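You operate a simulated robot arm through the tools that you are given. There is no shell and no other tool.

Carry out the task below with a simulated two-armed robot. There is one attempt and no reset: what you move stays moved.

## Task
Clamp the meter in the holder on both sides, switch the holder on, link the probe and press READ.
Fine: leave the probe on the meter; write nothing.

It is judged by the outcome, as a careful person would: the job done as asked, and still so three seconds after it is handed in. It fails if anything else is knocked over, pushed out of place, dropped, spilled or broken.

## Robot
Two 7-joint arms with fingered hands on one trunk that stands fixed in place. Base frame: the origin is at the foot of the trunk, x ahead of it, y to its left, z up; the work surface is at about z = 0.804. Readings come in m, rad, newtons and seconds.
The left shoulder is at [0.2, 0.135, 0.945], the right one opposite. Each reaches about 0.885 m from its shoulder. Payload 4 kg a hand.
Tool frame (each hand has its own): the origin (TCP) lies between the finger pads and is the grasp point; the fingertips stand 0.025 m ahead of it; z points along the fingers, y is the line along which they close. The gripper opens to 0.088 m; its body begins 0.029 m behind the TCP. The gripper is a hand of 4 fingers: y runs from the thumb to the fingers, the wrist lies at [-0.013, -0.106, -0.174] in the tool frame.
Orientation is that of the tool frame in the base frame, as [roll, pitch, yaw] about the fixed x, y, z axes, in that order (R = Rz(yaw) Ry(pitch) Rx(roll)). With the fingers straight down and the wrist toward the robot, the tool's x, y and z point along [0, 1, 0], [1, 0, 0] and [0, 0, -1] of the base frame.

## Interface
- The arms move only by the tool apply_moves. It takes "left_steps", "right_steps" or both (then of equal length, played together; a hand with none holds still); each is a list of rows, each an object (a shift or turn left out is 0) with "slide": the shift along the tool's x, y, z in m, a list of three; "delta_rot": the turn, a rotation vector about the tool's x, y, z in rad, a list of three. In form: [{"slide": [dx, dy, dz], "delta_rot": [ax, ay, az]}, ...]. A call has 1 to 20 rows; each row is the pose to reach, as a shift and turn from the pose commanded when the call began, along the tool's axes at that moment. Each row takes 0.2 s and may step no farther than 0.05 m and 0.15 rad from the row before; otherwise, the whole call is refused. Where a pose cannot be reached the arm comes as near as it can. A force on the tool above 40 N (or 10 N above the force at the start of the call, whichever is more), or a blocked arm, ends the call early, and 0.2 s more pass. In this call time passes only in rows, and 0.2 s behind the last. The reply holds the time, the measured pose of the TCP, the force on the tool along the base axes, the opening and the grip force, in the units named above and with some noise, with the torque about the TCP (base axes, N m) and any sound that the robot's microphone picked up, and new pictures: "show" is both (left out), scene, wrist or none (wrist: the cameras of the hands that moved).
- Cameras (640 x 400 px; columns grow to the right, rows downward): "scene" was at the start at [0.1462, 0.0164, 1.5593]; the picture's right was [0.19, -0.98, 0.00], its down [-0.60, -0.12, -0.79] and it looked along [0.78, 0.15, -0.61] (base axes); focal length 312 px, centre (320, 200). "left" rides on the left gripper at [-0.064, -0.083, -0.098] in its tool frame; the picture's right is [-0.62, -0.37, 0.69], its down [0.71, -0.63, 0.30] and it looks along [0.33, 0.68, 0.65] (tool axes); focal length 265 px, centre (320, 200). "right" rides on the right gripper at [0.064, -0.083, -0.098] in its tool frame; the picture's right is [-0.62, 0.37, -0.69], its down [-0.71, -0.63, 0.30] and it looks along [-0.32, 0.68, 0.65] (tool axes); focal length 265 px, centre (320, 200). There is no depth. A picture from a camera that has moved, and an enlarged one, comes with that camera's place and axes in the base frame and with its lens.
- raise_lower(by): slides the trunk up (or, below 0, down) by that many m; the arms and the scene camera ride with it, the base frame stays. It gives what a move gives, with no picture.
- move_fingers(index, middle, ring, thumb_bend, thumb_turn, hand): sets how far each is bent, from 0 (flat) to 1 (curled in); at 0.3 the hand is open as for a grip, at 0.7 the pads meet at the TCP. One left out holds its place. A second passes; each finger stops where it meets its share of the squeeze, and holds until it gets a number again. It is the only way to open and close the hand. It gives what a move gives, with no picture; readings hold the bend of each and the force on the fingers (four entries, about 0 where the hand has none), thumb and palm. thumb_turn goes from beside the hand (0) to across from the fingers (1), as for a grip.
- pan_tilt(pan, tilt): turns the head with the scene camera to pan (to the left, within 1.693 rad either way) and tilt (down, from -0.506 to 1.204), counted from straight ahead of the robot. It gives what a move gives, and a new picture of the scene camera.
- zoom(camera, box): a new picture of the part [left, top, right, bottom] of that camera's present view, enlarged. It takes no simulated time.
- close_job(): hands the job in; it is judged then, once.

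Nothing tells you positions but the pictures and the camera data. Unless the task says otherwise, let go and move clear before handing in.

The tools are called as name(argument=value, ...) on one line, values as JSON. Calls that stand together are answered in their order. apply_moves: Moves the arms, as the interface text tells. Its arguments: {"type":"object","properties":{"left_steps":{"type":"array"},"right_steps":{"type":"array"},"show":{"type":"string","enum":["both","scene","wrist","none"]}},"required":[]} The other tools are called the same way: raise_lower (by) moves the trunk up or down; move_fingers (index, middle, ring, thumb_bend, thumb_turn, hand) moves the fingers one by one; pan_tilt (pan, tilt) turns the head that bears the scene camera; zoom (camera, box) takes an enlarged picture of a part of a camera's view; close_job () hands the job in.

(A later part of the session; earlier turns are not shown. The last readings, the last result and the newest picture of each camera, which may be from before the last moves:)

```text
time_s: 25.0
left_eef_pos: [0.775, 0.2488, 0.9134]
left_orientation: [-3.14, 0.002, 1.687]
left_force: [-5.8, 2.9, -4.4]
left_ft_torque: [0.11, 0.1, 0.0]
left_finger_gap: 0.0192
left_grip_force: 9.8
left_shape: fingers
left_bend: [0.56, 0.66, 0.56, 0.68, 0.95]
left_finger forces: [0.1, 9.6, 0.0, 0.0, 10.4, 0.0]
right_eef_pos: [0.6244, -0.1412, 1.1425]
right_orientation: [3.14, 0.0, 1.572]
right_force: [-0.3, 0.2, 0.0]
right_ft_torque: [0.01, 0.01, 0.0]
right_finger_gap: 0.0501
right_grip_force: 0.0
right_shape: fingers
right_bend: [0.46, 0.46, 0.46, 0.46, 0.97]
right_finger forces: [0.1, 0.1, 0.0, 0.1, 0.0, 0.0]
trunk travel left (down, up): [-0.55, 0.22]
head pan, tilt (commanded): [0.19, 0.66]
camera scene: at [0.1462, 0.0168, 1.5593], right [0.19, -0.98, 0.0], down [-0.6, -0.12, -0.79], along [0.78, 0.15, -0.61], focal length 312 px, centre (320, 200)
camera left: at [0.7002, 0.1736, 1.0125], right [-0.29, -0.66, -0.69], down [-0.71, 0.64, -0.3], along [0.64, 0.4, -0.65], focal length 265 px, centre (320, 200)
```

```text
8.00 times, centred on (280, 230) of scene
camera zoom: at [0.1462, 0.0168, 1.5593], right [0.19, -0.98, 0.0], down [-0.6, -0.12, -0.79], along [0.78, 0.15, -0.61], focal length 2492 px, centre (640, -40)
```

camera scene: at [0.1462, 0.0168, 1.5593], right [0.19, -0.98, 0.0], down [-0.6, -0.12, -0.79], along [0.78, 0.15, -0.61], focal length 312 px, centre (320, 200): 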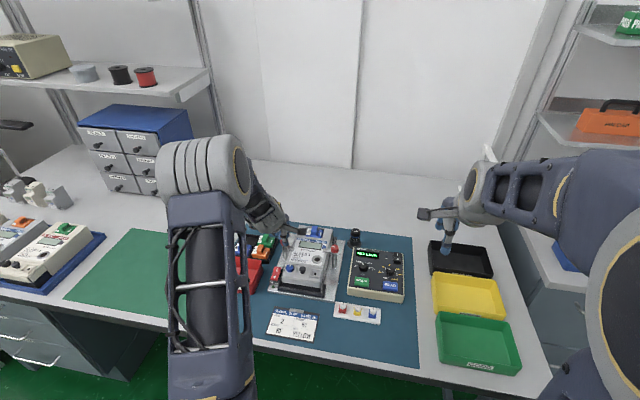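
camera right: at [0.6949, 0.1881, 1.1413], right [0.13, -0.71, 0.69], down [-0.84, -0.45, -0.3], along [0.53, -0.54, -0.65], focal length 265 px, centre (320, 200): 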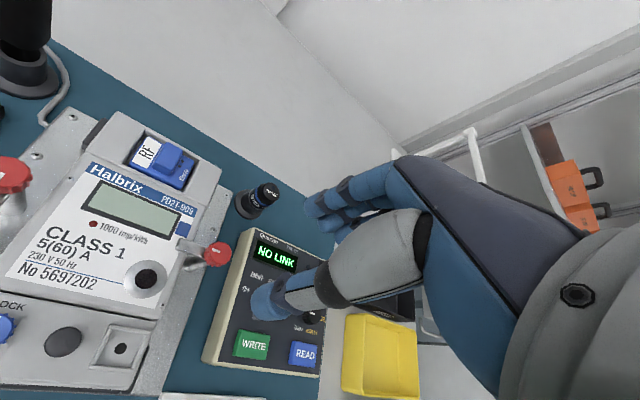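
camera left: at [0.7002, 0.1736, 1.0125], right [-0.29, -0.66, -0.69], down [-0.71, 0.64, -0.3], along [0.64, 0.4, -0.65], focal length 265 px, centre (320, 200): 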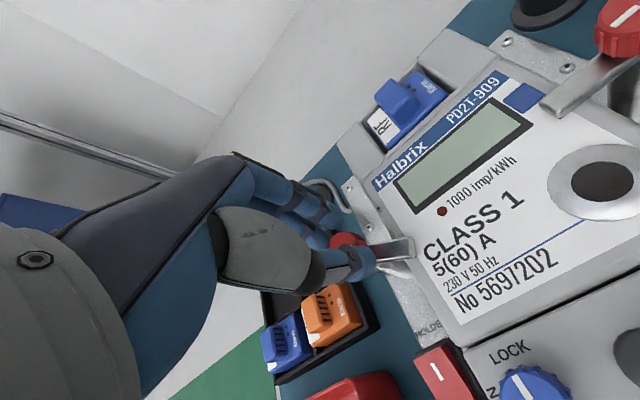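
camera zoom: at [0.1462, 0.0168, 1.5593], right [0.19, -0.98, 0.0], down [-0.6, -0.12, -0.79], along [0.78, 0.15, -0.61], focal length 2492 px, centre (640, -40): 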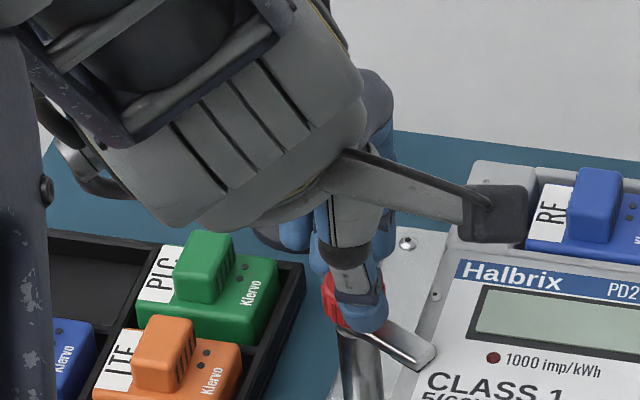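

Arm at about 52° with no trouble. Continuing counter-clockwise.

apply_moves(left_steps=[{"delta_rot": [0, 0, -0.1]}, {"delta_rot": [0, 0, -0.2]}, {"delta_rot": [0, 0, -0.3]}, {"delta_rot": [0, 0, -0.4]}, {"delta_rot": [0, 0, -0.5]}], show="both")

zoom(camera="left", box=[250, 150, 450, 300])

zoom(camera="right", box=[0, 0, 120, 90])

```text
time_s: 26.2
left_eef_pos: [0.7753, 0.2475, 0.9141]
left_orientation: [3.141, 0.003, 2.189]
left_force: [-7.0, 1.4, -2.4]
left_ft_torque: [0.06, 0.12, -0.05]
left_finger_gap: 0.0192
left_grip_force: 10.4
left_shape: fingers
left_bend: [0.56, 0.65, 0.56, 0.68, 0.95]
left_finger forces: [0.1, 10.1, 0.0, 0.0, 11.5, 0.1]
right_eef_pos: [0.6236, -0.1405, 1.1427]
right_orientation: [3.141, 0.0, 1.569]
right_force: [0.8, 0.4, 0.2]
right_ft_torque: [0.0, -0.03, 0.03]
right_finger_gap: 0.0498
right_grip_force: 0.1
right_shape: fingers
right_bend: [0.46, 0.46, 0.46, 0.46, 0.97]
right_finger forces: [0.0, 0.0, 0.0, 0.0, 0.0, 0.1]
trunk travel left (down, up): [-0.55, 0.22]
head pan, tilt (commanded): [0.19, 0.66]
camera scene: at [0.146, 0.0167, 1.5594], right [0.19, -0.98, 0.0], down [-0.6, -0.12, -0.79], along [0.78, 0.15, -0.61], focal length 312 px, centre (320, 200)
camera left: at [0.7445, 0.1462, 1.0127], right [0.06, -0.72, -0.69], down [-0.93, 0.22, -0.31], along [0.37, 0.66, -0.65], focal length 265 px, centre (320, 200)
```

scene: 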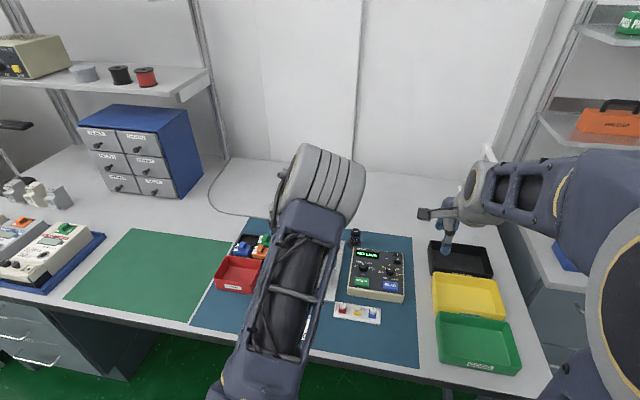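
left: 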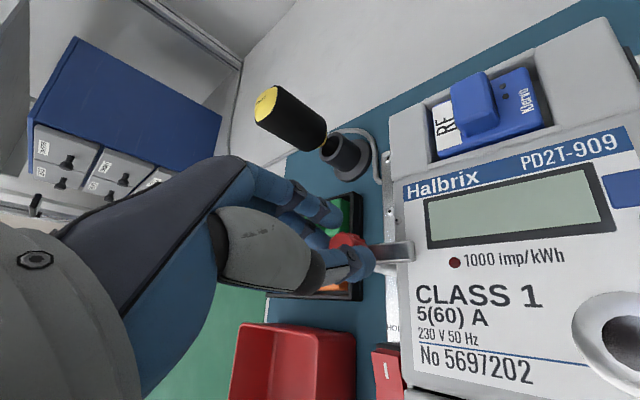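

```text
2.67 times, centred on (350, 225) of left
camera zoom: at [0.7445, 0.1462, 1.0127], right [0.06, -0.72, -0.69], down [-0.93, 0.22, -0.31], along [0.37, 0.66, -0.65], focal length 708 px, centre (240, 133)
```

zoom: 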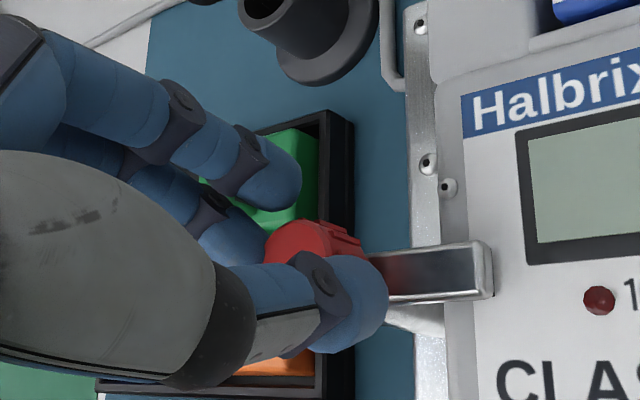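

```text
4.44 times, centred on (60, 45) of right
camera zoom: at [0.5401, -0.0759, 1.2395], right [0.37, -0.62, 0.69], down [-0.63, -0.71, -0.3], along [0.68, -0.32, -0.65], focal length 1180 px, centre (1476, 889)
```

zoom: 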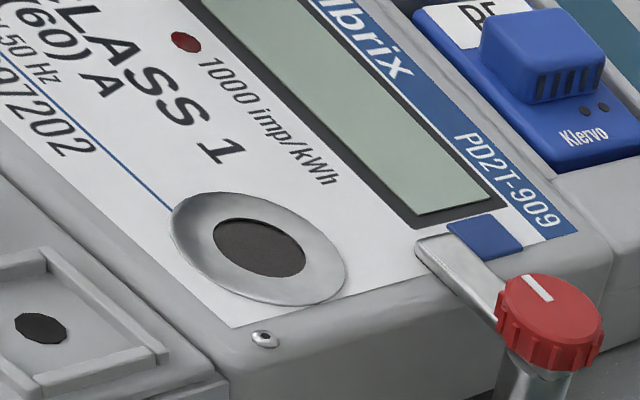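

Arm at about 80°. Turning a last ~0.2 rad in small steps until it meets its stop.

apply_moves(left_steps=[{"delta_rot": [0, 0, -0.07]}, {"delta_rot": [0, 0, -0.14]}, {"delta_rot": [0, 0, -0.2]}], show="wrist")

zoom(camera="left", box=[250, 150, 450, 300])

```text
time_s: 27.0
left_eef_pos: [0.7748, 0.2481, 0.9145]
left_orientation: [-3.141, 0.001, 2.387]
left_force: [-6.0, -2.1, -3.4]
left_ft_torque: [-0.03, 0.14, -0.08]
left_finger_gap: 0.02
left_grip_force: 9.8
left_shape: fingers
left_bend: [0.56, 0.65, 0.56, 0.67, 0.97]
left_finger forces: [0.1, 7.3, 0.0, 0.0, 12.4, 0.0]
right_eef_pos: [0.6235, -0.1423, 1.1422]
right_orientation: [-3.141, 0.0, 1.569]
right_force: [-0.4, 0.7, 0.7]
right_ft_torque: [0.03, 0.0, -0.01]
right_finger_gap: 0.0501
right_grip_force: 0.1
right_shape: fingers
right_bend: [0.46, 0.46, 0.46, 0.46, 0.97]
right_finger forces: [0.0, 0.0, 0.0, 0.1, 0.0, 0.0]
trunk travel left (down, up): [-0.55, 0.22]
head pan, tilt (commanded): [0.19, 0.66]
camera left: at [0.7654, 0.1419, 1.013], right [0.2, -0.69, -0.69], down [-0.95, 0.03, -0.31], along [0.23, 0.72, -0.65], focal length 265 px, centre (320, 200)
```

left: 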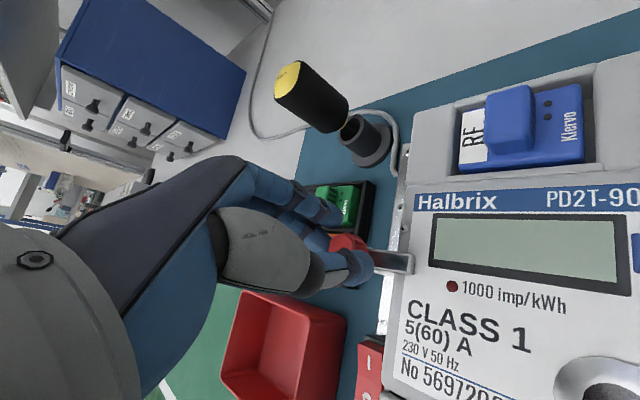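

```text
2.67 times, centred on (350, 225) of left
camera zoom: at [0.7654, 0.1419, 1.013], right [0.2, -0.69, -0.69], down [-0.95, 0.03, -0.31], along [0.23, 0.72, -0.65], focal length 708 px, centre (240, 133)
```

zoom: 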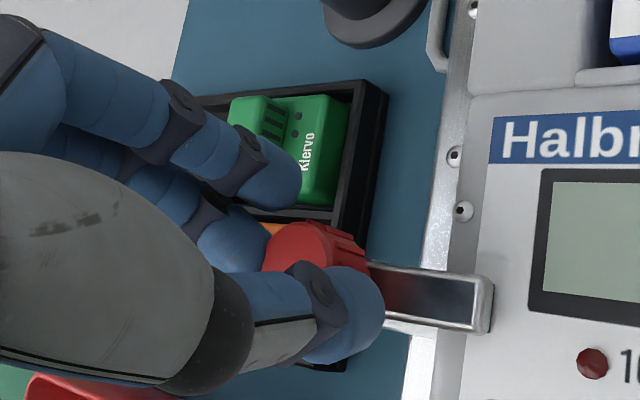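

The arm stopped turning with the hand (it slipped about 10° in the grip) and is parallel to the display edge, so it is at its stop. Now I release and lift away.

move_fingers(hand="left", index=0.46, middle=0.46, ring=0.46, thumb_bend=0.46)

apply_moves(left_steps=[{"slide": [0, 0, -0.02]}, {"slide": [0, 0, -0.05]}, {"slide": [0, 0, -0.09], "delta_rot": [0, 0, 0.1]}, {"slide": [0.02, -0.01, -0.12], "delta_rot": [0, 0, 0.2]}, {"slide": [0.05, -0.03, -0.14], "delta_rot": [0, 0, 0.3]}, {"slide": [0.08, -0.05, -0.15], "delta_rot": [0, 0, 0.4]}, {"slide": [0.11, -0.07, -0.16], "delta_rot": [0, 0, 0.5]}, {"slide": [0.14, -0.09, -0.17], "delta_rot": [0, 0, 0.6]}], show="both")

zoom(camera="scene", box=[250, 205, 370, 305])

```text
time_s: 28.0
left_eef_pos: [0.7751, 0.2478, 0.9155]
left_orientation: [3.14, 0.0, 2.387]
left_force: [0.4, 0.4, 0.2]
left_ft_torque: [0.01, 0.03, 0.0]
left_finger_gap: 0.0501
left_grip_force: 0.1
left_shape: fingers
left_bend: [0.46, 0.46, 0.46, 0.46, 0.97]
left_finger forces: [0.0, 0.0, 0.0, 0.1, 0.1, 0.1]
right_eef_pos: [0.6242, -0.1416, 1.142]
right_orientation: [-3.14, 0.0, 1.571]
right_force: [0.3, -0.3, 0.0]
right_ft_torque: [-0.01, -0.01, 0.03]
right_finger_gap: 0.0499
right_grip_force: 0.1
right_shape: fingers
right_bend: [0.46, 0.46, 0.46, 0.46, 0.97]
right_finger forces: [0.0, 0.0, 0.0, 0.1, 0.0, 0.0]
trunk travel left (down, up): [-0.55, 0.22]
head pan, tilt (commanded): [0.19, 0.66]
```

```text
time_s: 29.8
left_eef_pos: [0.6106, 0.2773, 1.0812]
left_orientation: [3.14, -0.002, 1.786]
left_force: [0.0, 1.0, -0.2]
left_ft_torque: [-0.03, 0.0, -0.02]
left_finger_gap: 0.0502
left_grip_force: 0.0
left_shape: fingers
left_bend: [0.46, 0.46, 0.46, 0.46, 0.97]
left_finger forces: [0.0, 0.1, 0.0, 0.0, 0.0, 0.0]
right_eef_pos: [0.6242, -0.1415, 1.1431]
right_orientation: [3.14, 0.001, 1.571]
right_force: [0.3, 0.5, -1.1]
right_ft_torque: [-0.03, 0.02, 0.0]
right_finger_gap: 0.0501
right_grip_force: 0.1
right_shape: fingers
right_bend: [0.46, 0.46, 0.46, 0.46, 0.97]
right_finger forces: [0.1, 0.0, 0.1, 0.0, 0.0, 0.0]
trunk travel left (down, up): [-0.55, 0.22]
head pan, tilt (commanded): [0.19, 0.66]
camera scene: at [0.1466, 0.0162, 1.5593], right [0.19, -0.98, 0.0], down [-0.6, -0.12, -0.79], along [0.78, 0.15, -0.61], focal length 312 px, centre (320, 200)
camera left: at [0.5427, 0.1965, 1.1803], right [-0.23, -0.68, -0.69], down [-0.77, 0.56, -0.3], along [0.6, 0.46, -0.65], focal length 265 px, centre (320, 200)
```

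scene: 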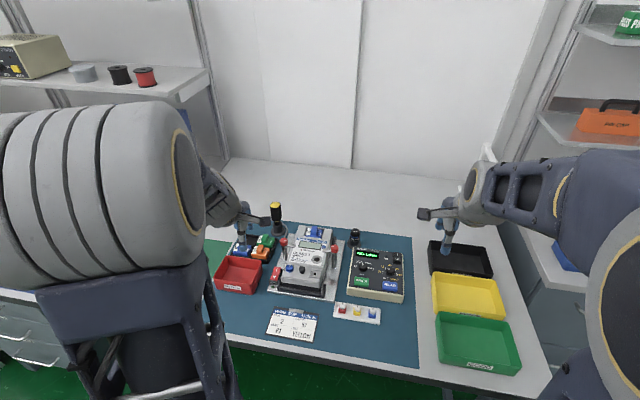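
left: 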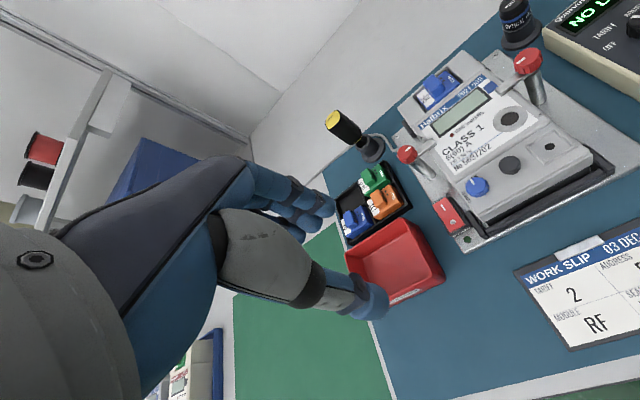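

```text
4.00 times, centred on (310, 255) of scene
camera zoom: at [0.1466, 0.0162, 1.5593], right [0.19, -0.98, 0.0], down [-0.6, -0.12, -0.79], along [0.78, 0.15, -0.61], focal length 1246 px, centre (360, -20)
```

zoom: 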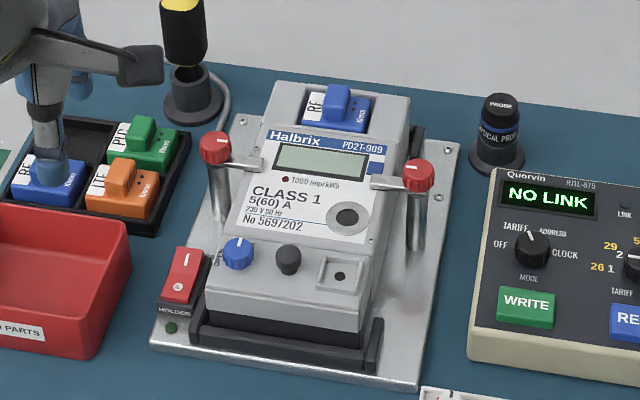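

Both arms lie over the meter's edges. I'll check how fully each is swung in, and look closely at the holder switch.

zoom(camera="scene", box=[290, 228, 370, 268])

zoom(camera="scene", box=[265, 225, 325, 265])

zoom(camera="left", box=[380, 30, 580, 170])

zoom(camera="left", box=[410, 170, 510, 250])

zoom(camera="scene", box=[262, 255, 312, 295])

```text
8.00 times, centred on (330, 248) of scene
camera zoom: at [0.1466, 0.0162, 1.5593], right [0.19, -0.98, 0.0], down [-0.6, -0.12, -0.79], along [0.78, 0.15, -0.61], focal length 2492 px, centre (240, -184)
```

zoom: 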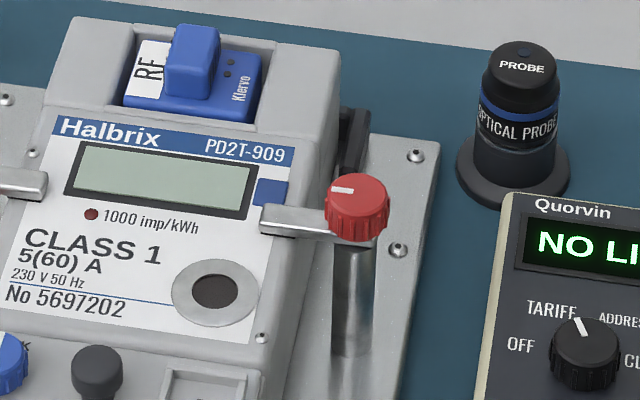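

```text
10.00 times, centred on (295, 245) of scene
camera zoom: at [0.1466, 0.0162, 1.5593], right [0.19, -0.98, 0.0], down [-0.6, -0.12, -0.79], along [0.78, 0.15, -0.61], focal length 3115 px, centre (570, -250)
```

zoom: 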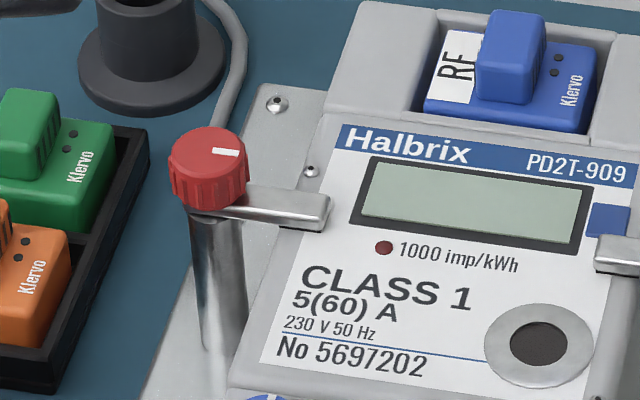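

```text
2.86 times, centred on (480, 100) of left
camera zoom: at [0.5427, 0.1965, 1.1803], right [-0.23, -0.68, -0.69], down [-0.77, 0.56, -0.3], along [0.6, 0.46, -0.65], focal length 758 px, centre (-137, 486)
```

zoom: 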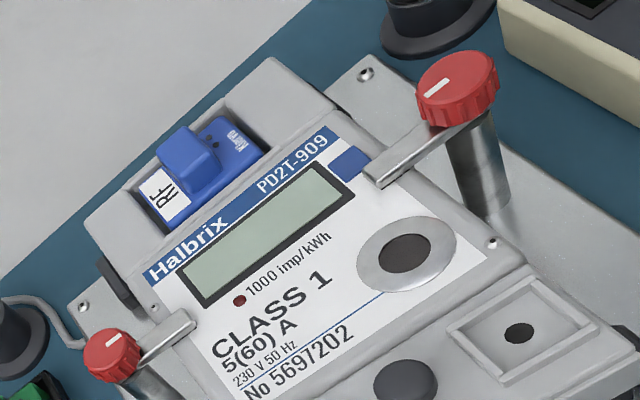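

```text
5.00 times, centred on (460, 210) of left
camera zoom: at [0.5427, 0.1965, 1.1803], right [-0.23, -0.68, -0.69], down [-0.77, 0.56, -0.3], along [0.6, 0.46, -0.65], focal length 1327 px, centre (-380, 150)
```

zoom: 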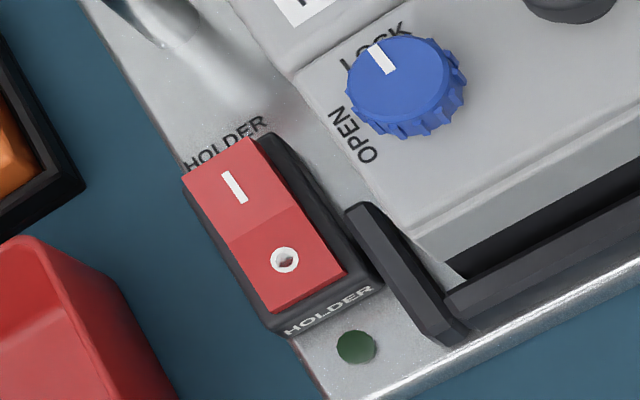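

```text
10.00 times, centred on (287, 275) of scene
camera zoom: at [0.1466, 0.0162, 1.5593], right [0.19, -0.98, 0.0], down [-0.6, -0.12, -0.79], along [0.78, 0.15, -0.61], focal length 3115 px, centre (650, -550)
```

zoom: 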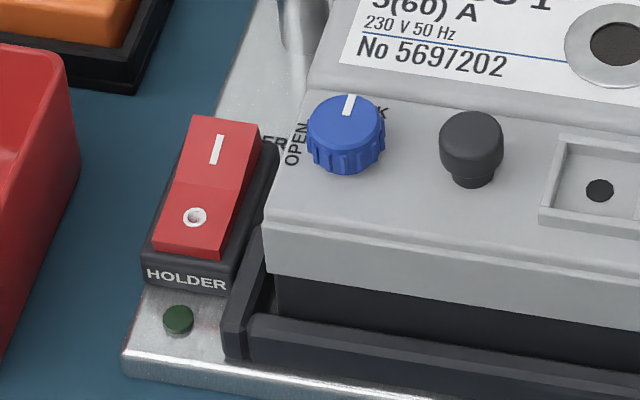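

Both clamp arms are parallel to the meter's top banner, so both are fully in. Next is the holder's rocker: its "I" end is at about (0.708, 0.254, 0.837), still raised, LED dark. I'll shape the left hand as a one-finger pointer in the air and look at it.

move_fingers(hand="left", index=0.55, middle=1.0, ring=1.0, thumb_bend=0.2)

zoom(camera="left", box=[180, 130, 440, 330])

zoom(camera="scene", box=[190, 180, 310, 290])

zoom(camera="right", box=[0, 0, 160, 100])

```text
time_s: 30.8
left_eef_pos: [0.6095, 0.2788, 1.0817]
left_orientation: [3.139, 0.0, 1.787]
left_force: [-0.7, -0.1, 0.0]
left_ft_torque: [-0.01, 0.03, 0.0]
left_finger_gap: 0.0648
left_grip_force: 0.1
left_shape: fingers
left_bend: [0.55, 1.0, 1.0, 0.2, 0.97]
left_finger forces: [0.1, 0.1, 0.0, 0.1, 0.0, 0.1]
right_eef_pos: [0.6237, -0.1406, 1.142]
right_orientation: [-3.141, -0.001, 1.572]
right_force: [-0.2, -0.2, -0.6]
right_ft_torque: [0.0, 0.0, -0.01]
right_finger_gap: 0.0501
right_grip_force: 0.0
right_shape: fingers
right_bend: [0.46, 0.46, 0.46, 0.46, 0.97]
right_finger forces: [0.0, 0.1, 0.0, 0.1, 0.0, 0.1]
trunk travel left (down, up): [-0.55, 0.22]
head pan, tilt (commanded): [0.19, 0.66]
```

```text
2.00 times, centred on (310, 230) of left
camera zoom: at [0.5428, 0.1971, 1.1803], right [-0.23, -0.68, -0.69], down [-0.77, 0.56, -0.31], along [0.6, 0.46, -0.65], focal length 531 px, centre (340, 140)
```

zoom: 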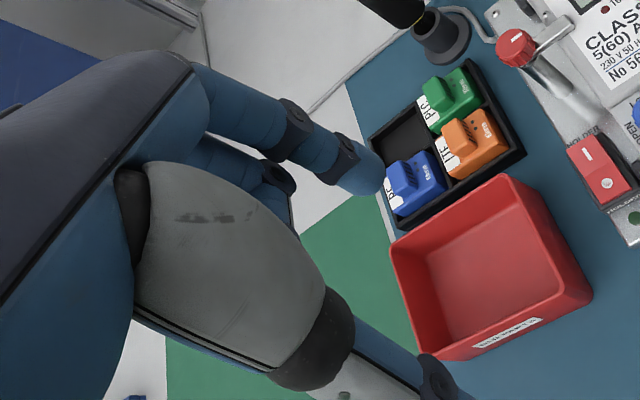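

```text
3.64 times, centred on (250, 235) of scene
camera zoom: at [0.1462, 0.0164, 1.5593], right [0.19, -0.98, 0.0], down [-0.6, -0.12, -0.79], along [0.78, 0.15, -0.61], focal length 1133 px, centre (574, 73)
```

zoom: 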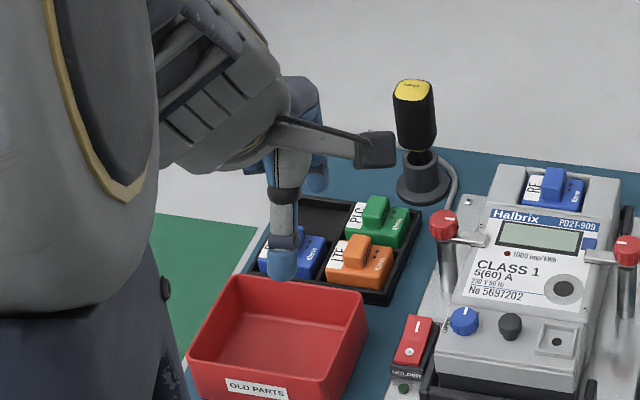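

```text
4.00 times, centred on (80, 50) of right
camera zoom: at [0.5402, -0.0762, 1.2394], right [0.37, -0.62, 0.69], down [-0.63, -0.71, -0.3], along [0.68, -0.32, -0.65], focal length 1062 px, centre (1280, 800)
```

zoom: 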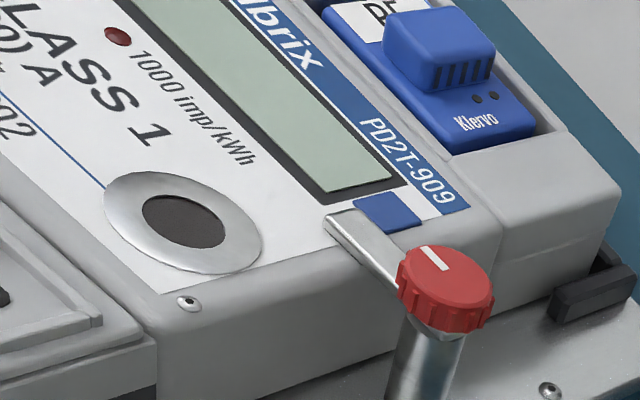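

The index stands out as a pointer while middle and ring are curled. I'll bring its tip above the "I" end of the rocker, turning the hand slightly so the thumb stays clear of the red bin.

apply_moves(left_steps=[{"slide": [-0.0102, 0.0175, 0.0375], "delta_rot": [0, 0, -0.03]}, {"slide": [-0.0205, 0.035, 0.075], "delta_rot": [0, 0, -0.06]}, {"slide": [-0.0307, 0.0525, 0.1125], "delta_rot": [0, 0, -0.09]}, {"slide": [-0.0409, 0.0699, 0.15], "delta_rot": [0, 0, -0.114]}], show="both")

zoom(camera="left", box=[240, 140, 460, 320])

zoom(camera="scene", box=[230, 215, 330, 305])

zoom(camera="right", box=[0, 0, 200, 200])

```text
time_s: 31.8
left_eef_pos: [0.6885, 0.2548, 0.9337]
left_orientation: [3.14, 0.0, 1.901]
left_force: [0.4, 0.4, 0.5]
left_ft_torque: [-0.01, -0.04, 0.01]
left_finger_gap: 0.0648
left_grip_force: 0.1
left_shape: fingers
left_bend: [0.55, 1.0, 1.0, 0.2, 0.97]
left_finger forces: [0.1, 0.0, 0.0, 0.0, 0.1, 0.1]
right_eef_pos: [0.6237, -0.1408, 1.1424]
right_orientation: [3.141, 0.0, 1.572]
right_force: [-0.8, 0.5, 0.3]
right_ft_torque: [0.01, 0.03, -0.01]
right_finger_gap: 0.0503
right_grip_force: 0.0
right_shape: fingers
right_bend: [0.46, 0.46, 0.46, 0.46, 0.97]
right_finger forces: [0.0, 0.1, 0.0, 0.1, 0.0, 0.0]
trunk travel left (down, up): [-0.55, 0.22]
head pan, tilt (commanded): [0.19, 0.66]
camera scene: at [0.1458, 0.0165, 1.5594], right [0.19, -0.98, 0.0], down [-0.6, -0.12, -0.79], along [0.78, 0.15, -0.61], focal length 312 px, centre (320, 200)
camera left: at [0.6306, 0.165, 1.0324], right [-0.15, -0.71, -0.69], down [-0.83, 0.47, -0.31], along [0.54, 0.53, -0.65], focal length 265 px, centre (320, 200)
```

scene: 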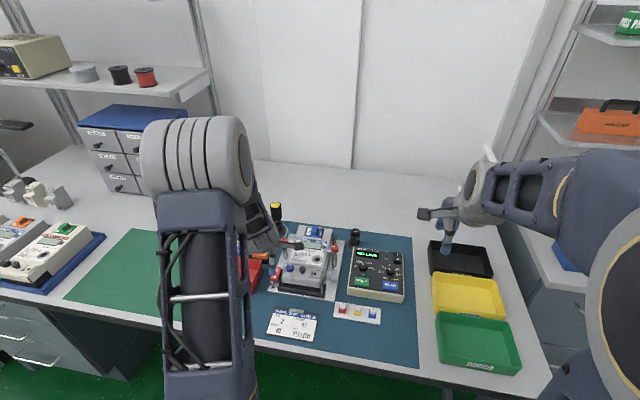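
left: 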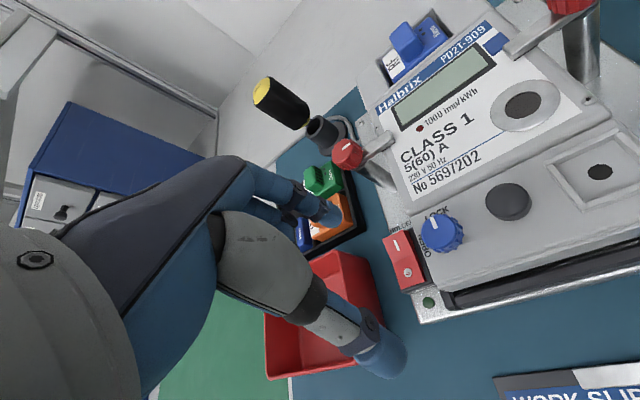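

```text
2.22 times, centred on (350, 230) of left
camera zoom: at [0.6306, 0.165, 1.0324], right [-0.15, -0.71, -0.69], down [-0.83, 0.47, -0.31], along [0.54, 0.53, -0.65], focal length 590 px, centre (253, 133)
```

zoom: 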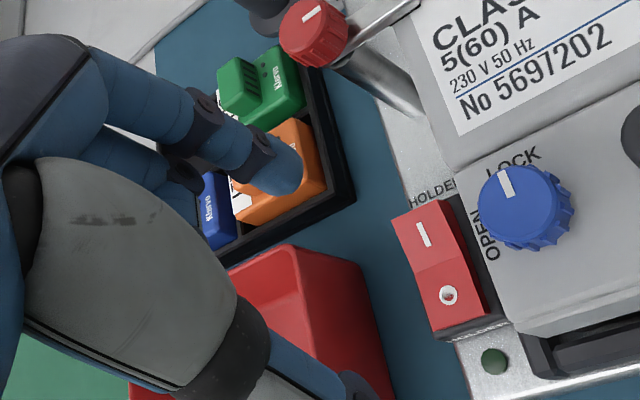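

```text
4.44 times, centred on (280, 260) of scene
camera zoom: at [0.1458, 0.0165, 1.5594], right [0.19, -0.98, 0.0], down [-0.6, -0.12, -0.79], along [0.78, 0.15, -0.61], focal length 1384 px, centre (498, -67)
```

zoom: 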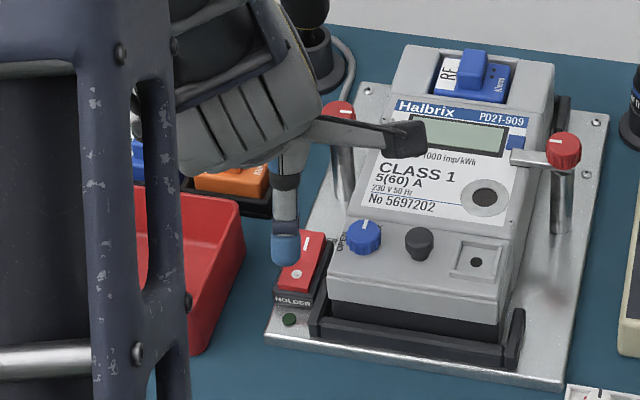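

```text
2.00 times, centred on (100, 100) of right
camera zoom: at [0.5399, -0.0761, 1.2396], right [0.37, -0.62, 0.69], down [-0.63, -0.71, -0.3], along [0.68, -0.32, -0.65], focal length 531 px, centre (760, 400)
```

zoom: 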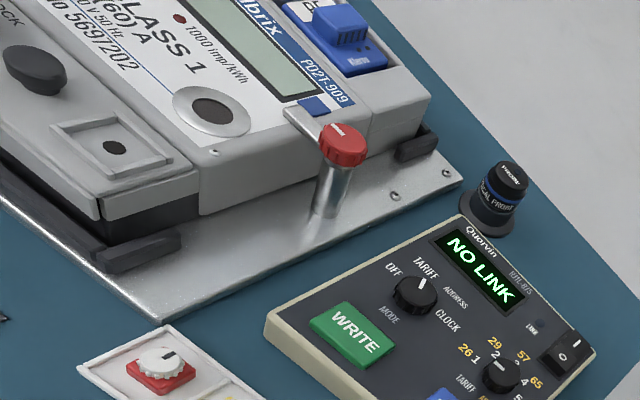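

The index tip is right over the "I" mark, but the curled fingers would come close to the bin's corner. I'll straighten middle and ring instead so they rise clear, then check.

move_fingers(hand="left", index=0.58, middle=0.0, ring=0.0, thumb_bend=0.1)

zoom(camera="left", box=[200, 110, 460, 310])

zoom(camera="scene", box=[230, 205, 330, 295])

```text
time_s: 32.8
left_eef_pos: [0.6888, 0.2542, 0.9354]
left_orientation: [3.141, 0.0, 1.901]
left_force: [1.1, -0.8, -0.2]
left_ft_torque: [0.02, 0.0, 0.02]
left_finger_gap: 0.0687
left_grip_force: 0.1
left_shape: fingers
left_bend: [0.57, 0.0, 0.0, 0.1, 0.97]
left_finger forces: [0.0, 0.0, 0.0, 0.0, 0.0, 0.1]
right_eef_pos: [0.6239, -0.1412, 1.1425]
right_orientation: [-3.141, 0.001, 1.57]
right_force: [0.4, 0.6, -0.4]
right_ft_torque: [0.0, 0.02, 0.04]
right_finger_gap: 0.05
right_grip_force: 0.1
right_shape: fingers
right_bend: [0.46, 0.46, 0.46, 0.46, 0.97]
right_finger forces: [0.1, 0.1, 0.0, 0.0, 0.1, 0.1]
trunk travel left (down, up): [-0.55, 0.22]
head pan, tilt (commanded): [0.19, 0.66]
```

```text
2.00 times, centred on (330, 210) of left
camera zoom: at [0.6307, 0.165, 1.0327], right [-0.15, -0.71, -0.69], down [-0.83, 0.47, -0.31], along [0.54, 0.53, -0.65], focal length 531 px, centre (300, 180)
```

zoom: 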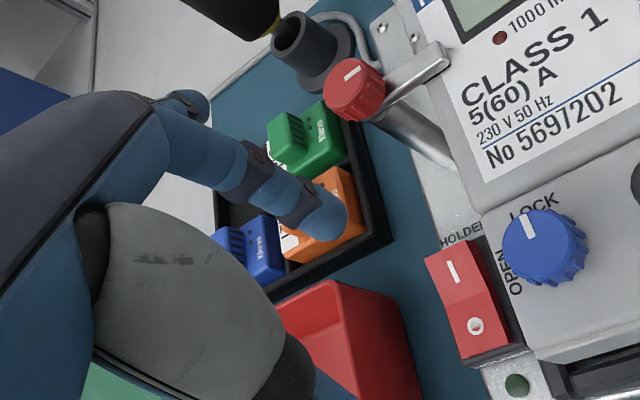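

```text
4.44 times, centred on (280, 250) of scene
camera zoom: at [0.1462, 0.0164, 1.5593], right [0.19, -0.98, 0.0], down [-0.6, -0.12, -0.79], along [0.78, 0.15, -0.61], focal length 1384 px, centre (498, -22)
```

zoom: 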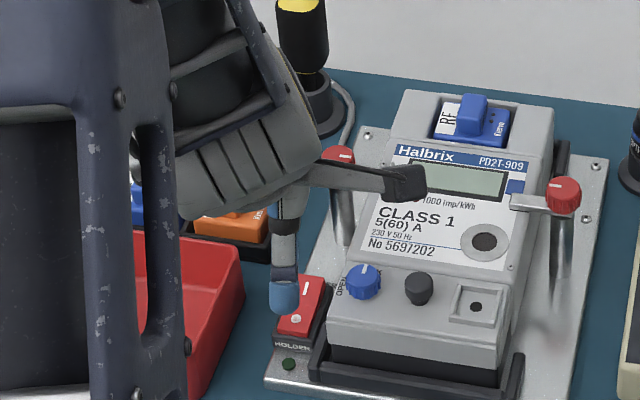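

The pointer is clean now. I'll descend to just above the rocker and check the tip's place.

apply_moves(left_steps=[{"slide": [0, 0, 0.02]}, {"slide": [0, 0, 0.04]}, {"slide": [0, 0, 0.055]}], show="wrist")

zoom(camera="left", box=[260, 150, 420, 270])

zoom(camera="scene", box=[245, 230, 325, 300])

```text
time_s: 33.6
left_eef_pos: [0.6889, 0.2536, 0.8777]
left_orientation: [3.141, 0.0, 1.9]
left_force: [0.2, 0.2, 0.2]
left_ft_torque: [-0.02, -0.01, -0.01]
left_finger_gap: 0.0686
left_grip_force: 0.0
left_shape: fingers
left_bend: [0.57, 0.0, 0.0, 0.1, 0.97]
left_finger forces: [0.0, 0.0, 0.1, 0.0, 0.0, 0.0]
right_eef_pos: [0.6234, -0.1414, 1.1428]
right_orientation: [3.142, -0.001, 1.572]
right_force: [0.0, -0.1, 0.3]
right_ft_torque: [-0.01, 0.02, 0.02]
right_finger_gap: 0.0501
right_grip_force: 0.2
right_shape: fingers
right_bend: [0.46, 0.46, 0.46, 0.46, 0.97]
right_finger forces: [0.0, 0.1, 0.1, 0.1, 0.1, 0.0]
trunk travel left (down, up): [-0.55, 0.22]
head pan, tilt (commanded): [0.19, 0.66]
camera left: at [0.6317, 0.1652, 0.9776], right [-0.15, -0.71, -0.69], down [-0.83, 0.47, -0.31], along [0.54, 0.53, -0.65], focal length 265 px, centre (320, 200)
```

left: 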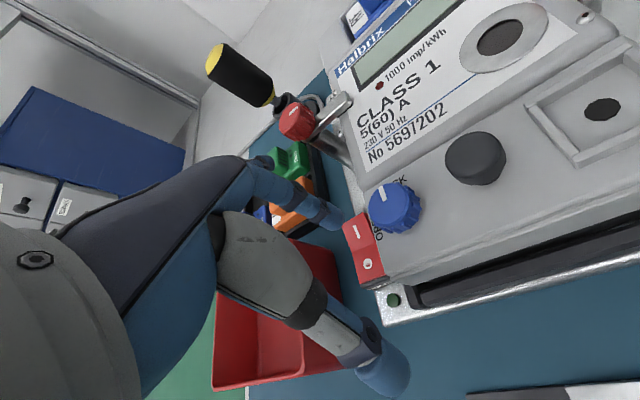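

```text
3.33 times, centred on (340, 210) of left
camera zoom: at [0.6317, 0.1652, 0.9776], right [-0.15, -0.71, -0.69], down [-0.83, 0.47, -0.31], along [0.54, 0.53, -0.65], focal length 885 px, centre (253, 167)
```

zoom: 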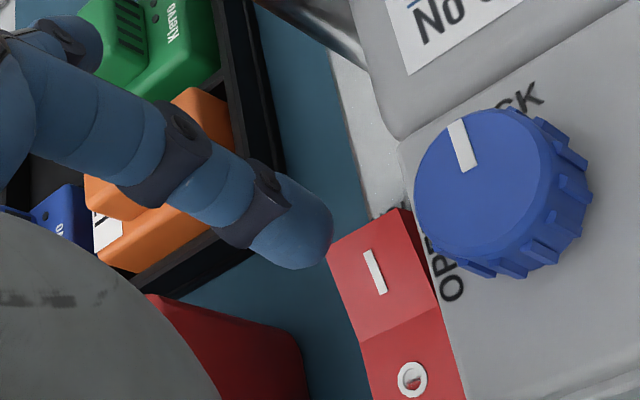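

```text
5.71 times, centred on (285, 265) of scene
camera zoom: at [0.1461, 0.0164, 1.5594], right [0.19, -0.98, 0.0], down [-0.6, -0.12, -0.79], along [0.78, 0.15, -0.61], focal length 1780 px, centre (520, -171)
```

zoom: 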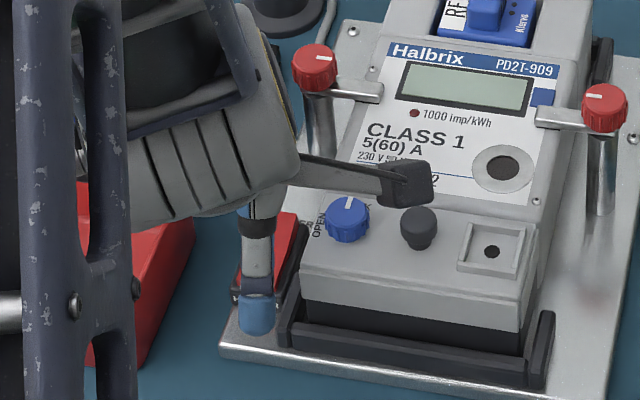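

The tip is right above the "I" mark (about 3 mm toward its outer end), roughly 16 mm up. I'll press down in small steps, watching force and the LED.

apply_moves(left_steps=[{"slide": [0, 0, 0.008]}, {"slide": [0, 0, 0.013]}, {"slide": [0, 0, 0.017]}], show="wrist")

zoom(camera="left", box=[280, 170, 420, 320])

```text
time_s: 34.4
left_eef_pos: [0.6897, 0.2539, 0.8609]
left_orientation: [3.141, 0.002, 1.901]
left_force: [-0.4, 0.5, -0.3]
left_ft_torque: [-0.02, 0.01, 0.01]
left_finger_gap: 0.0687
left_grip_force: 0.1
left_shape: fingers
left_bend: [0.57, 0.0, 0.0, 0.1, 0.97]
left_finger forces: [0.1, 0.0, 0.1, 0.0, 0.0, 0.0]
right_eef_pos: [0.6236, -0.1417, 1.142]
right_orientation: [3.141, -0.001, 1.572]
right_force: [0.2, 0.2, 1.0]
right_ft_torque: [0.0, 0.0, 0.01]
right_finger_gap: 0.0499
right_grip_force: 0.0
right_shape: fingers
right_bend: [0.46, 0.46, 0.46, 0.46, 0.97]
right_finger forces: [0.0, 0.0, 0.0, 0.0, 0.0, 0.0]
trunk travel left (down, up): [-0.55, 0.22]
head pan, tilt (commanded): [0.19, 0.66]
heard: click
camera left: at [0.6317, 0.1648, 0.9598], right [-0.15, -0.71, -0.69], down [-0.83, 0.47, -0.3], along [0.54, 0.53, -0.65], focal length 265 px, centre (320, 200)
```

left: 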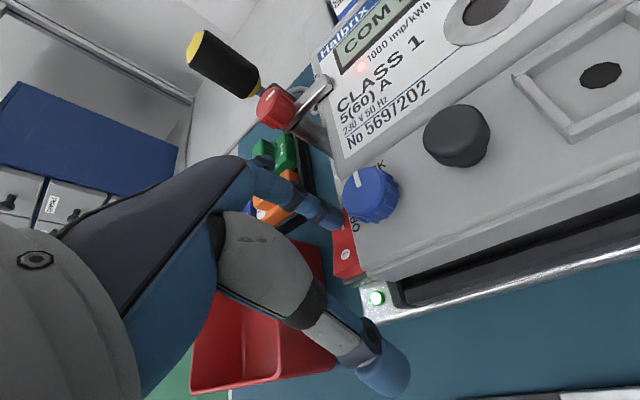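

```text
2.67 times, centred on (350, 245) of left
camera zoom: at [0.6317, 0.1648, 0.9598], right [-0.15, -0.71, -0.69], down [-0.83, 0.47, -0.3], along [0.54, 0.53, -0.65], focal length 708 px, centre (240, 80)
```

zoom: 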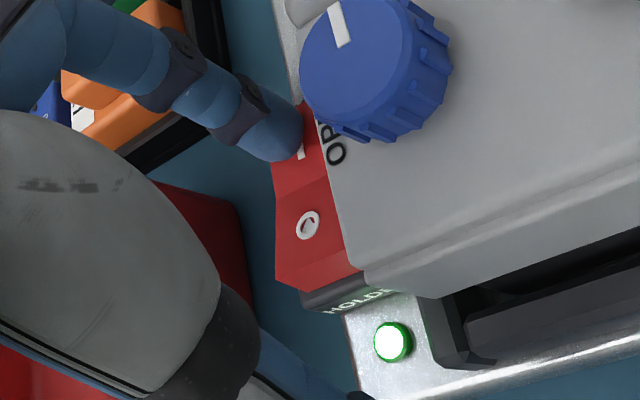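

There was a click, the holder LED is lit green and the meter's display has come on. I'll lift the left hand straight up and withdraw it.

apply_moves(left_steps=[{"slide": [0, 0, -0.02]}, {"slide": [0, 0, -0.06]}, {"slide": [0, 0, -0.1]}, {"slide": [0.01, -0.03, -0.14]}, {"slide": [0.03, -0.06, -0.17]}, {"slide": [0.06, -0.09, -0.19]}, {"slide": [0.09, -0.11, -0.21]}], show="both")

zoom(camera="scene", box=[250, 205, 420, 305])

```text
refused: row 4 steps farther than a row can; nothing moved
```

```text
3.76 times, centred on (335, 255) of scene
camera zoom: at [0.1462, 0.0164, 1.5593], right [0.19, -0.98, 0.0], down [-0.6, -0.12, -0.79], along [0.78, 0.15, -0.61], focal length 1173 px, centre (264, -7)
```

zoom: 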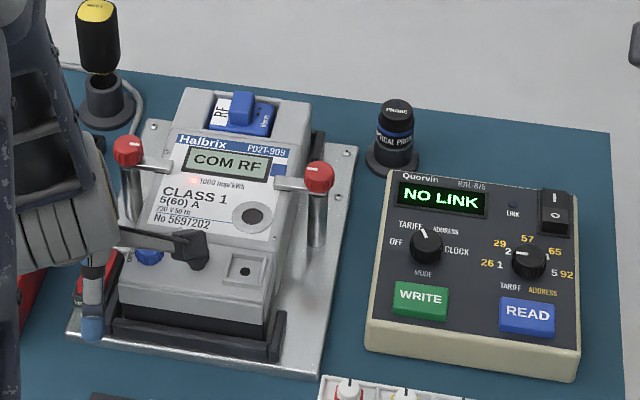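

The meter shows "COM RF"; one row was too long, so I redo the withdrawal with shorter steps.

apply_moves(left_steps=[{"slide": [0, 0, -0.02]}, {"slide": [0, 0, -0.06]}, {"slide": [0, 0, -0.1]}, {"slide": [0.01, -0.02, -0.13]}, {"slide": [0.025, -0.045, -0.16]}, {"slide": [0.05, -0.07, -0.18]}, {"slide": [0.08, -0.095, -0.2]}, {"slide": [0.11, -0.12, -0.21]}], show="both")

zoom(camera="scene", box=[250, 205, 420, 305])

zoom(camera="right", box=[0, 0, 200, 200])

zoom(camera="scene", box=[335, 220, 375, 255])

```text
time_s: 36.4
left_eef_pos: [0.5826, 0.1852, 1.0693]
left_orientation: [-3.134, 0.0, 1.534]
left_force: [-0.6, -0.6, 0.8]
left_ft_torque: [0.02, 0.02, 0.0]
left_finger_gap: 0.0689
left_grip_force: 0.0
left_shape: fingers
left_bend: [0.57, 0.0, 0.0, 0.1, 0.98]
left_finger forces: [0.1, 0.0, 0.0, 0.0, 0.0, 0.1]
right_eef_pos: [0.6241, -0.1413, 1.142]
right_orientation: [-3.141, 0.001, 1.57]
right_force: [-0.2, -0.2, 0.1]
right_ft_torque: [0.0, -0.01, 0.02]
right_finger_gap: 0.0499
right_grip_force: 0.1
right_shape: fingers
right_bend: [0.46, 0.46, 0.46, 0.46, 0.97]
right_finger forces: [0.0, 0.1, 0.0, 0.1, 0.0, 0.0]
trunk travel left (down, up): [-0.55, 0.22]
head pan, tilt (commanded): [0.19, 0.66]
stopped in row 8 (left hand): the arm was blocked; the commanded pose is now the measured one
camera scene: at [0.1462, 0.0165, 1.5593], right [0.19, -0.98, 0.0], down [-0.6, -0.12, -0.79], along [0.78, 0.15, -0.61], focal length 312 px, centre (320, 200)
camera left: at [0.4977, 0.1236, 1.168], right [-0.39, -0.61, -0.69], down [-0.61, 0.74, -0.3], along [0.69, 0.3, -0.66], focal length 265 px, centre (320, 200)
```

scene: 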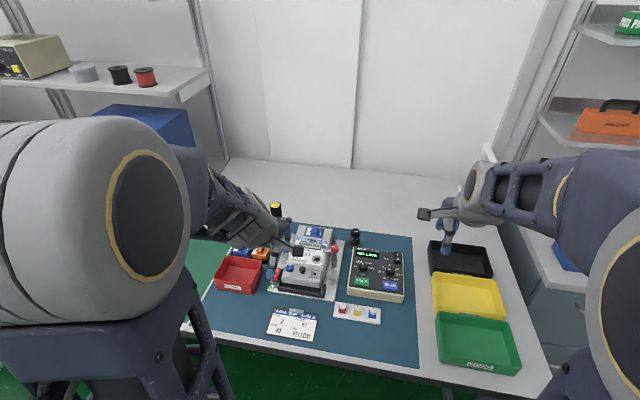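
left: 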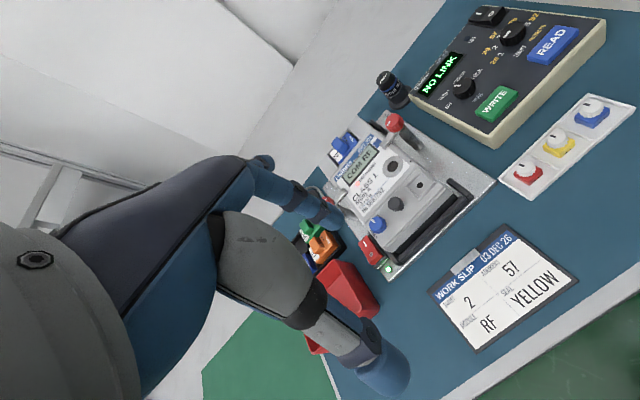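

```text
3.76 times, centred on (335, 255) of scene
camera zoom: at [0.1462, 0.0165, 1.5593], right [0.19, -0.98, 0.0], down [-0.6, -0.12, -0.79], along [0.78, 0.15, -0.61], focal length 1173 px, centre (264, -7)
```

zoom: 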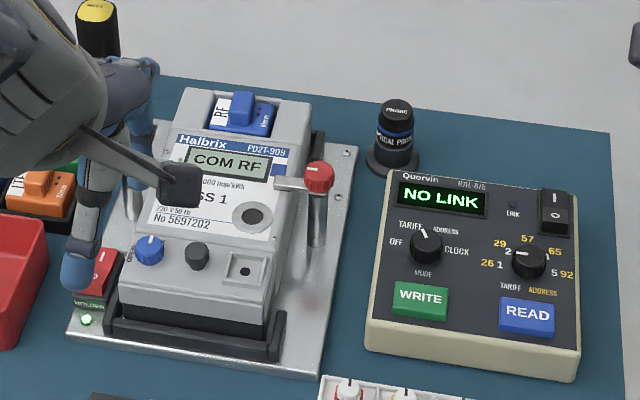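

```text
2.00 times, centred on (100, 100) of right
camera zoom: at [0.5402, -0.0763, 1.2393], right [0.37, -0.62, 0.69], down [-0.63, -0.71, -0.3], along [0.68, -0.32, -0.65], focal length 531 px, centre (760, 400)
```

zoom: 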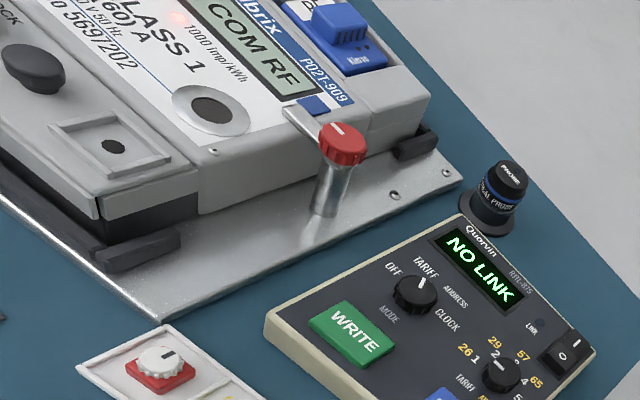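

```text
11.43 times, centred on (355, 238) of scene
camera zoom: at [0.1462, 0.0165, 1.5593], right [0.19, -0.98, 0.0], down [-0.6, -0.12, -0.79], along [0.78, 0.15, -0.61], focal length 3560 px, centre (-80, -229)
```

zoom: 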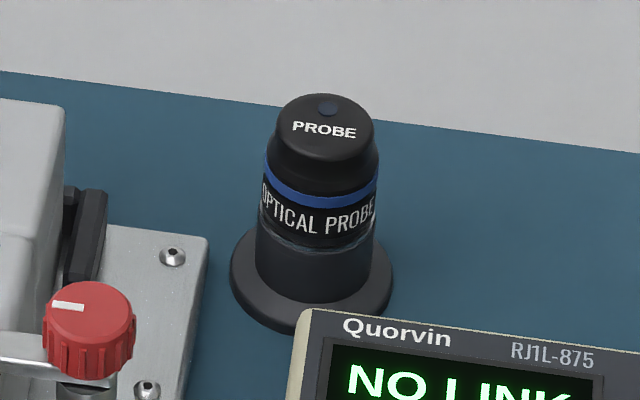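

The holder is on and nothing is disturbed; the left arm just hit an awkward joint configuration on the way back. I'll take it up and back toward its starting pose.

apply_moves(left_steps=[{"slide": [0.0, 0.0, -0.04]}, {"slide": [0.01, -0.005, -0.085]}, {"slide": [0.04, -0.015, -0.12]}, {"slide": [0.075, -0.025, -0.15]}, {"slide": [0.11, -0.035, -0.17]}, {"slide": [0.15, -0.043, -0.18]}], show="both")

move_fingers(hand="left", index=0.3, middle=0.3, ring=0.3, thumb_bend=0.3)

zoom(camera="left", box=[380, 20, 640, 240])

```text
time_s: 37.8
left_eef_pos: [0.5468, 0.335, 1.2494]
left_orientation: [-3.134, 0.001, 1.535]
left_force: [0.0, 0.1, -0.2]
left_ft_torque: [0.02, -0.03, 0.01]
left_finger_gap: 0.0686
left_grip_force: 0.1
left_shape: fingers
left_bend: [0.57, 0.0, 0.0, 0.1, 0.98]
left_finger forces: [0.0, 0.0, 0.0, 0.1, 0.0, 0.0]
right_eef_pos: [0.6238, -0.1413, 1.1424]
right_orientation: [3.141, 0.0, 1.57]
right_force: [-0.2, 0.5, -0.4]
right_ft_torque: [0.01, -0.01, -0.01]
right_finger_gap: 0.05
right_grip_force: 0.0
right_shape: fingers
right_bend: [0.46, 0.46, 0.46, 0.46, 0.97]
right_finger forces: [0.0, 0.0, 0.1, 0.0, 0.0, 0.0]
trunk travel left (down, up): [-0.55, 0.22]
head pan, tilt (commanded): [0.19, 0.66]
camera scene: at [0.1462, 0.0161, 1.5593], right [0.19, -0.98, 0.0], down [-0.6, -0.12, -0.79], along [0.78, 0.15, -0.61], focal length 312 px, centre (320, 200)
camera left: at [0.4622, 0.2739, 1.3483], right [-0.4, -0.61, -0.69], down [-0.6, 0.74, -0.3], along [0.69, 0.3, -0.66], focal length 265 px, centre (320, 200)
```

scene: 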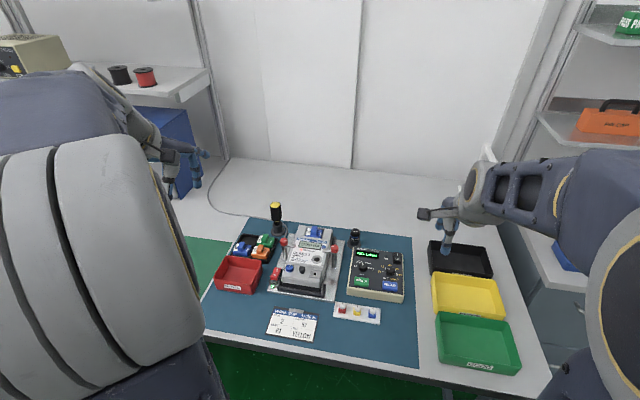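
left: 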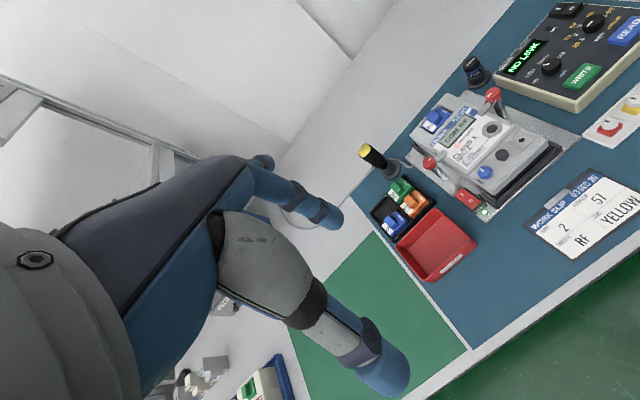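

```text
time_s: 38.8
left_eef_pos: [0.5465, 0.3365, 1.2483]
left_orientation: [-3.137, -0.002, 1.534]
left_force: [0.3, -0.3, -0.3]
left_ft_torque: [-0.02, 0.03, 0.02]
left_finger_gap: 0.085
left_grip_force: 0.1
left_shape: fingers
left_bend: [0.3, 0.3, 0.3, 0.3, 0.98]
left_finger forces: [0.0, 0.1, 0.0, 0.1, 0.0, 0.0]
right_eef_pos: [0.6232, -0.1417, 1.1421]
right_orientation: [3.14, 0.0, 1.57]
right_force: [-0.3, 0.6, -0.6]
right_ft_torque: [-0.05, 0.03, -0.02]
right_finger_gap: 0.05
right_grip_force: 0.0
right_shape: fingers
right_bend: [0.46, 0.46, 0.46, 0.46, 0.97]
right_finger forces: [0.0, 0.0, 0.0, 0.1, 0.1, 0.1]
trunk travel left (down, up): [-0.55, 0.22]
head pan, tilt (commanded): [0.19, 0.66]
```

```text
1.82 times, centred on (510, 130) of left
camera zoom: at [0.4623, 0.274, 1.3481], right [-0.39, -0.61, -0.69], down [-0.61, 0.74, -0.3], along [0.69, 0.3, -0.66], focal length 483 px, centre (-26, 327)
```

zoom: 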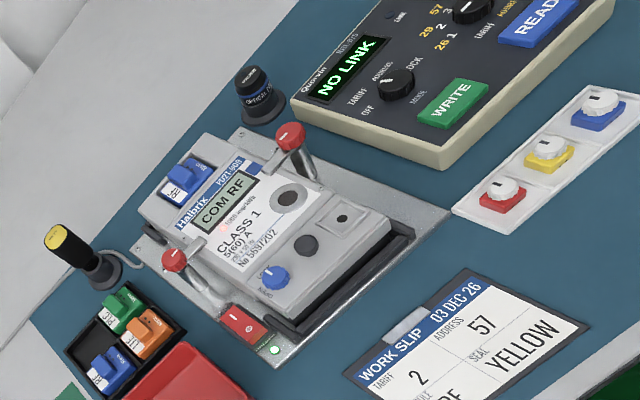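

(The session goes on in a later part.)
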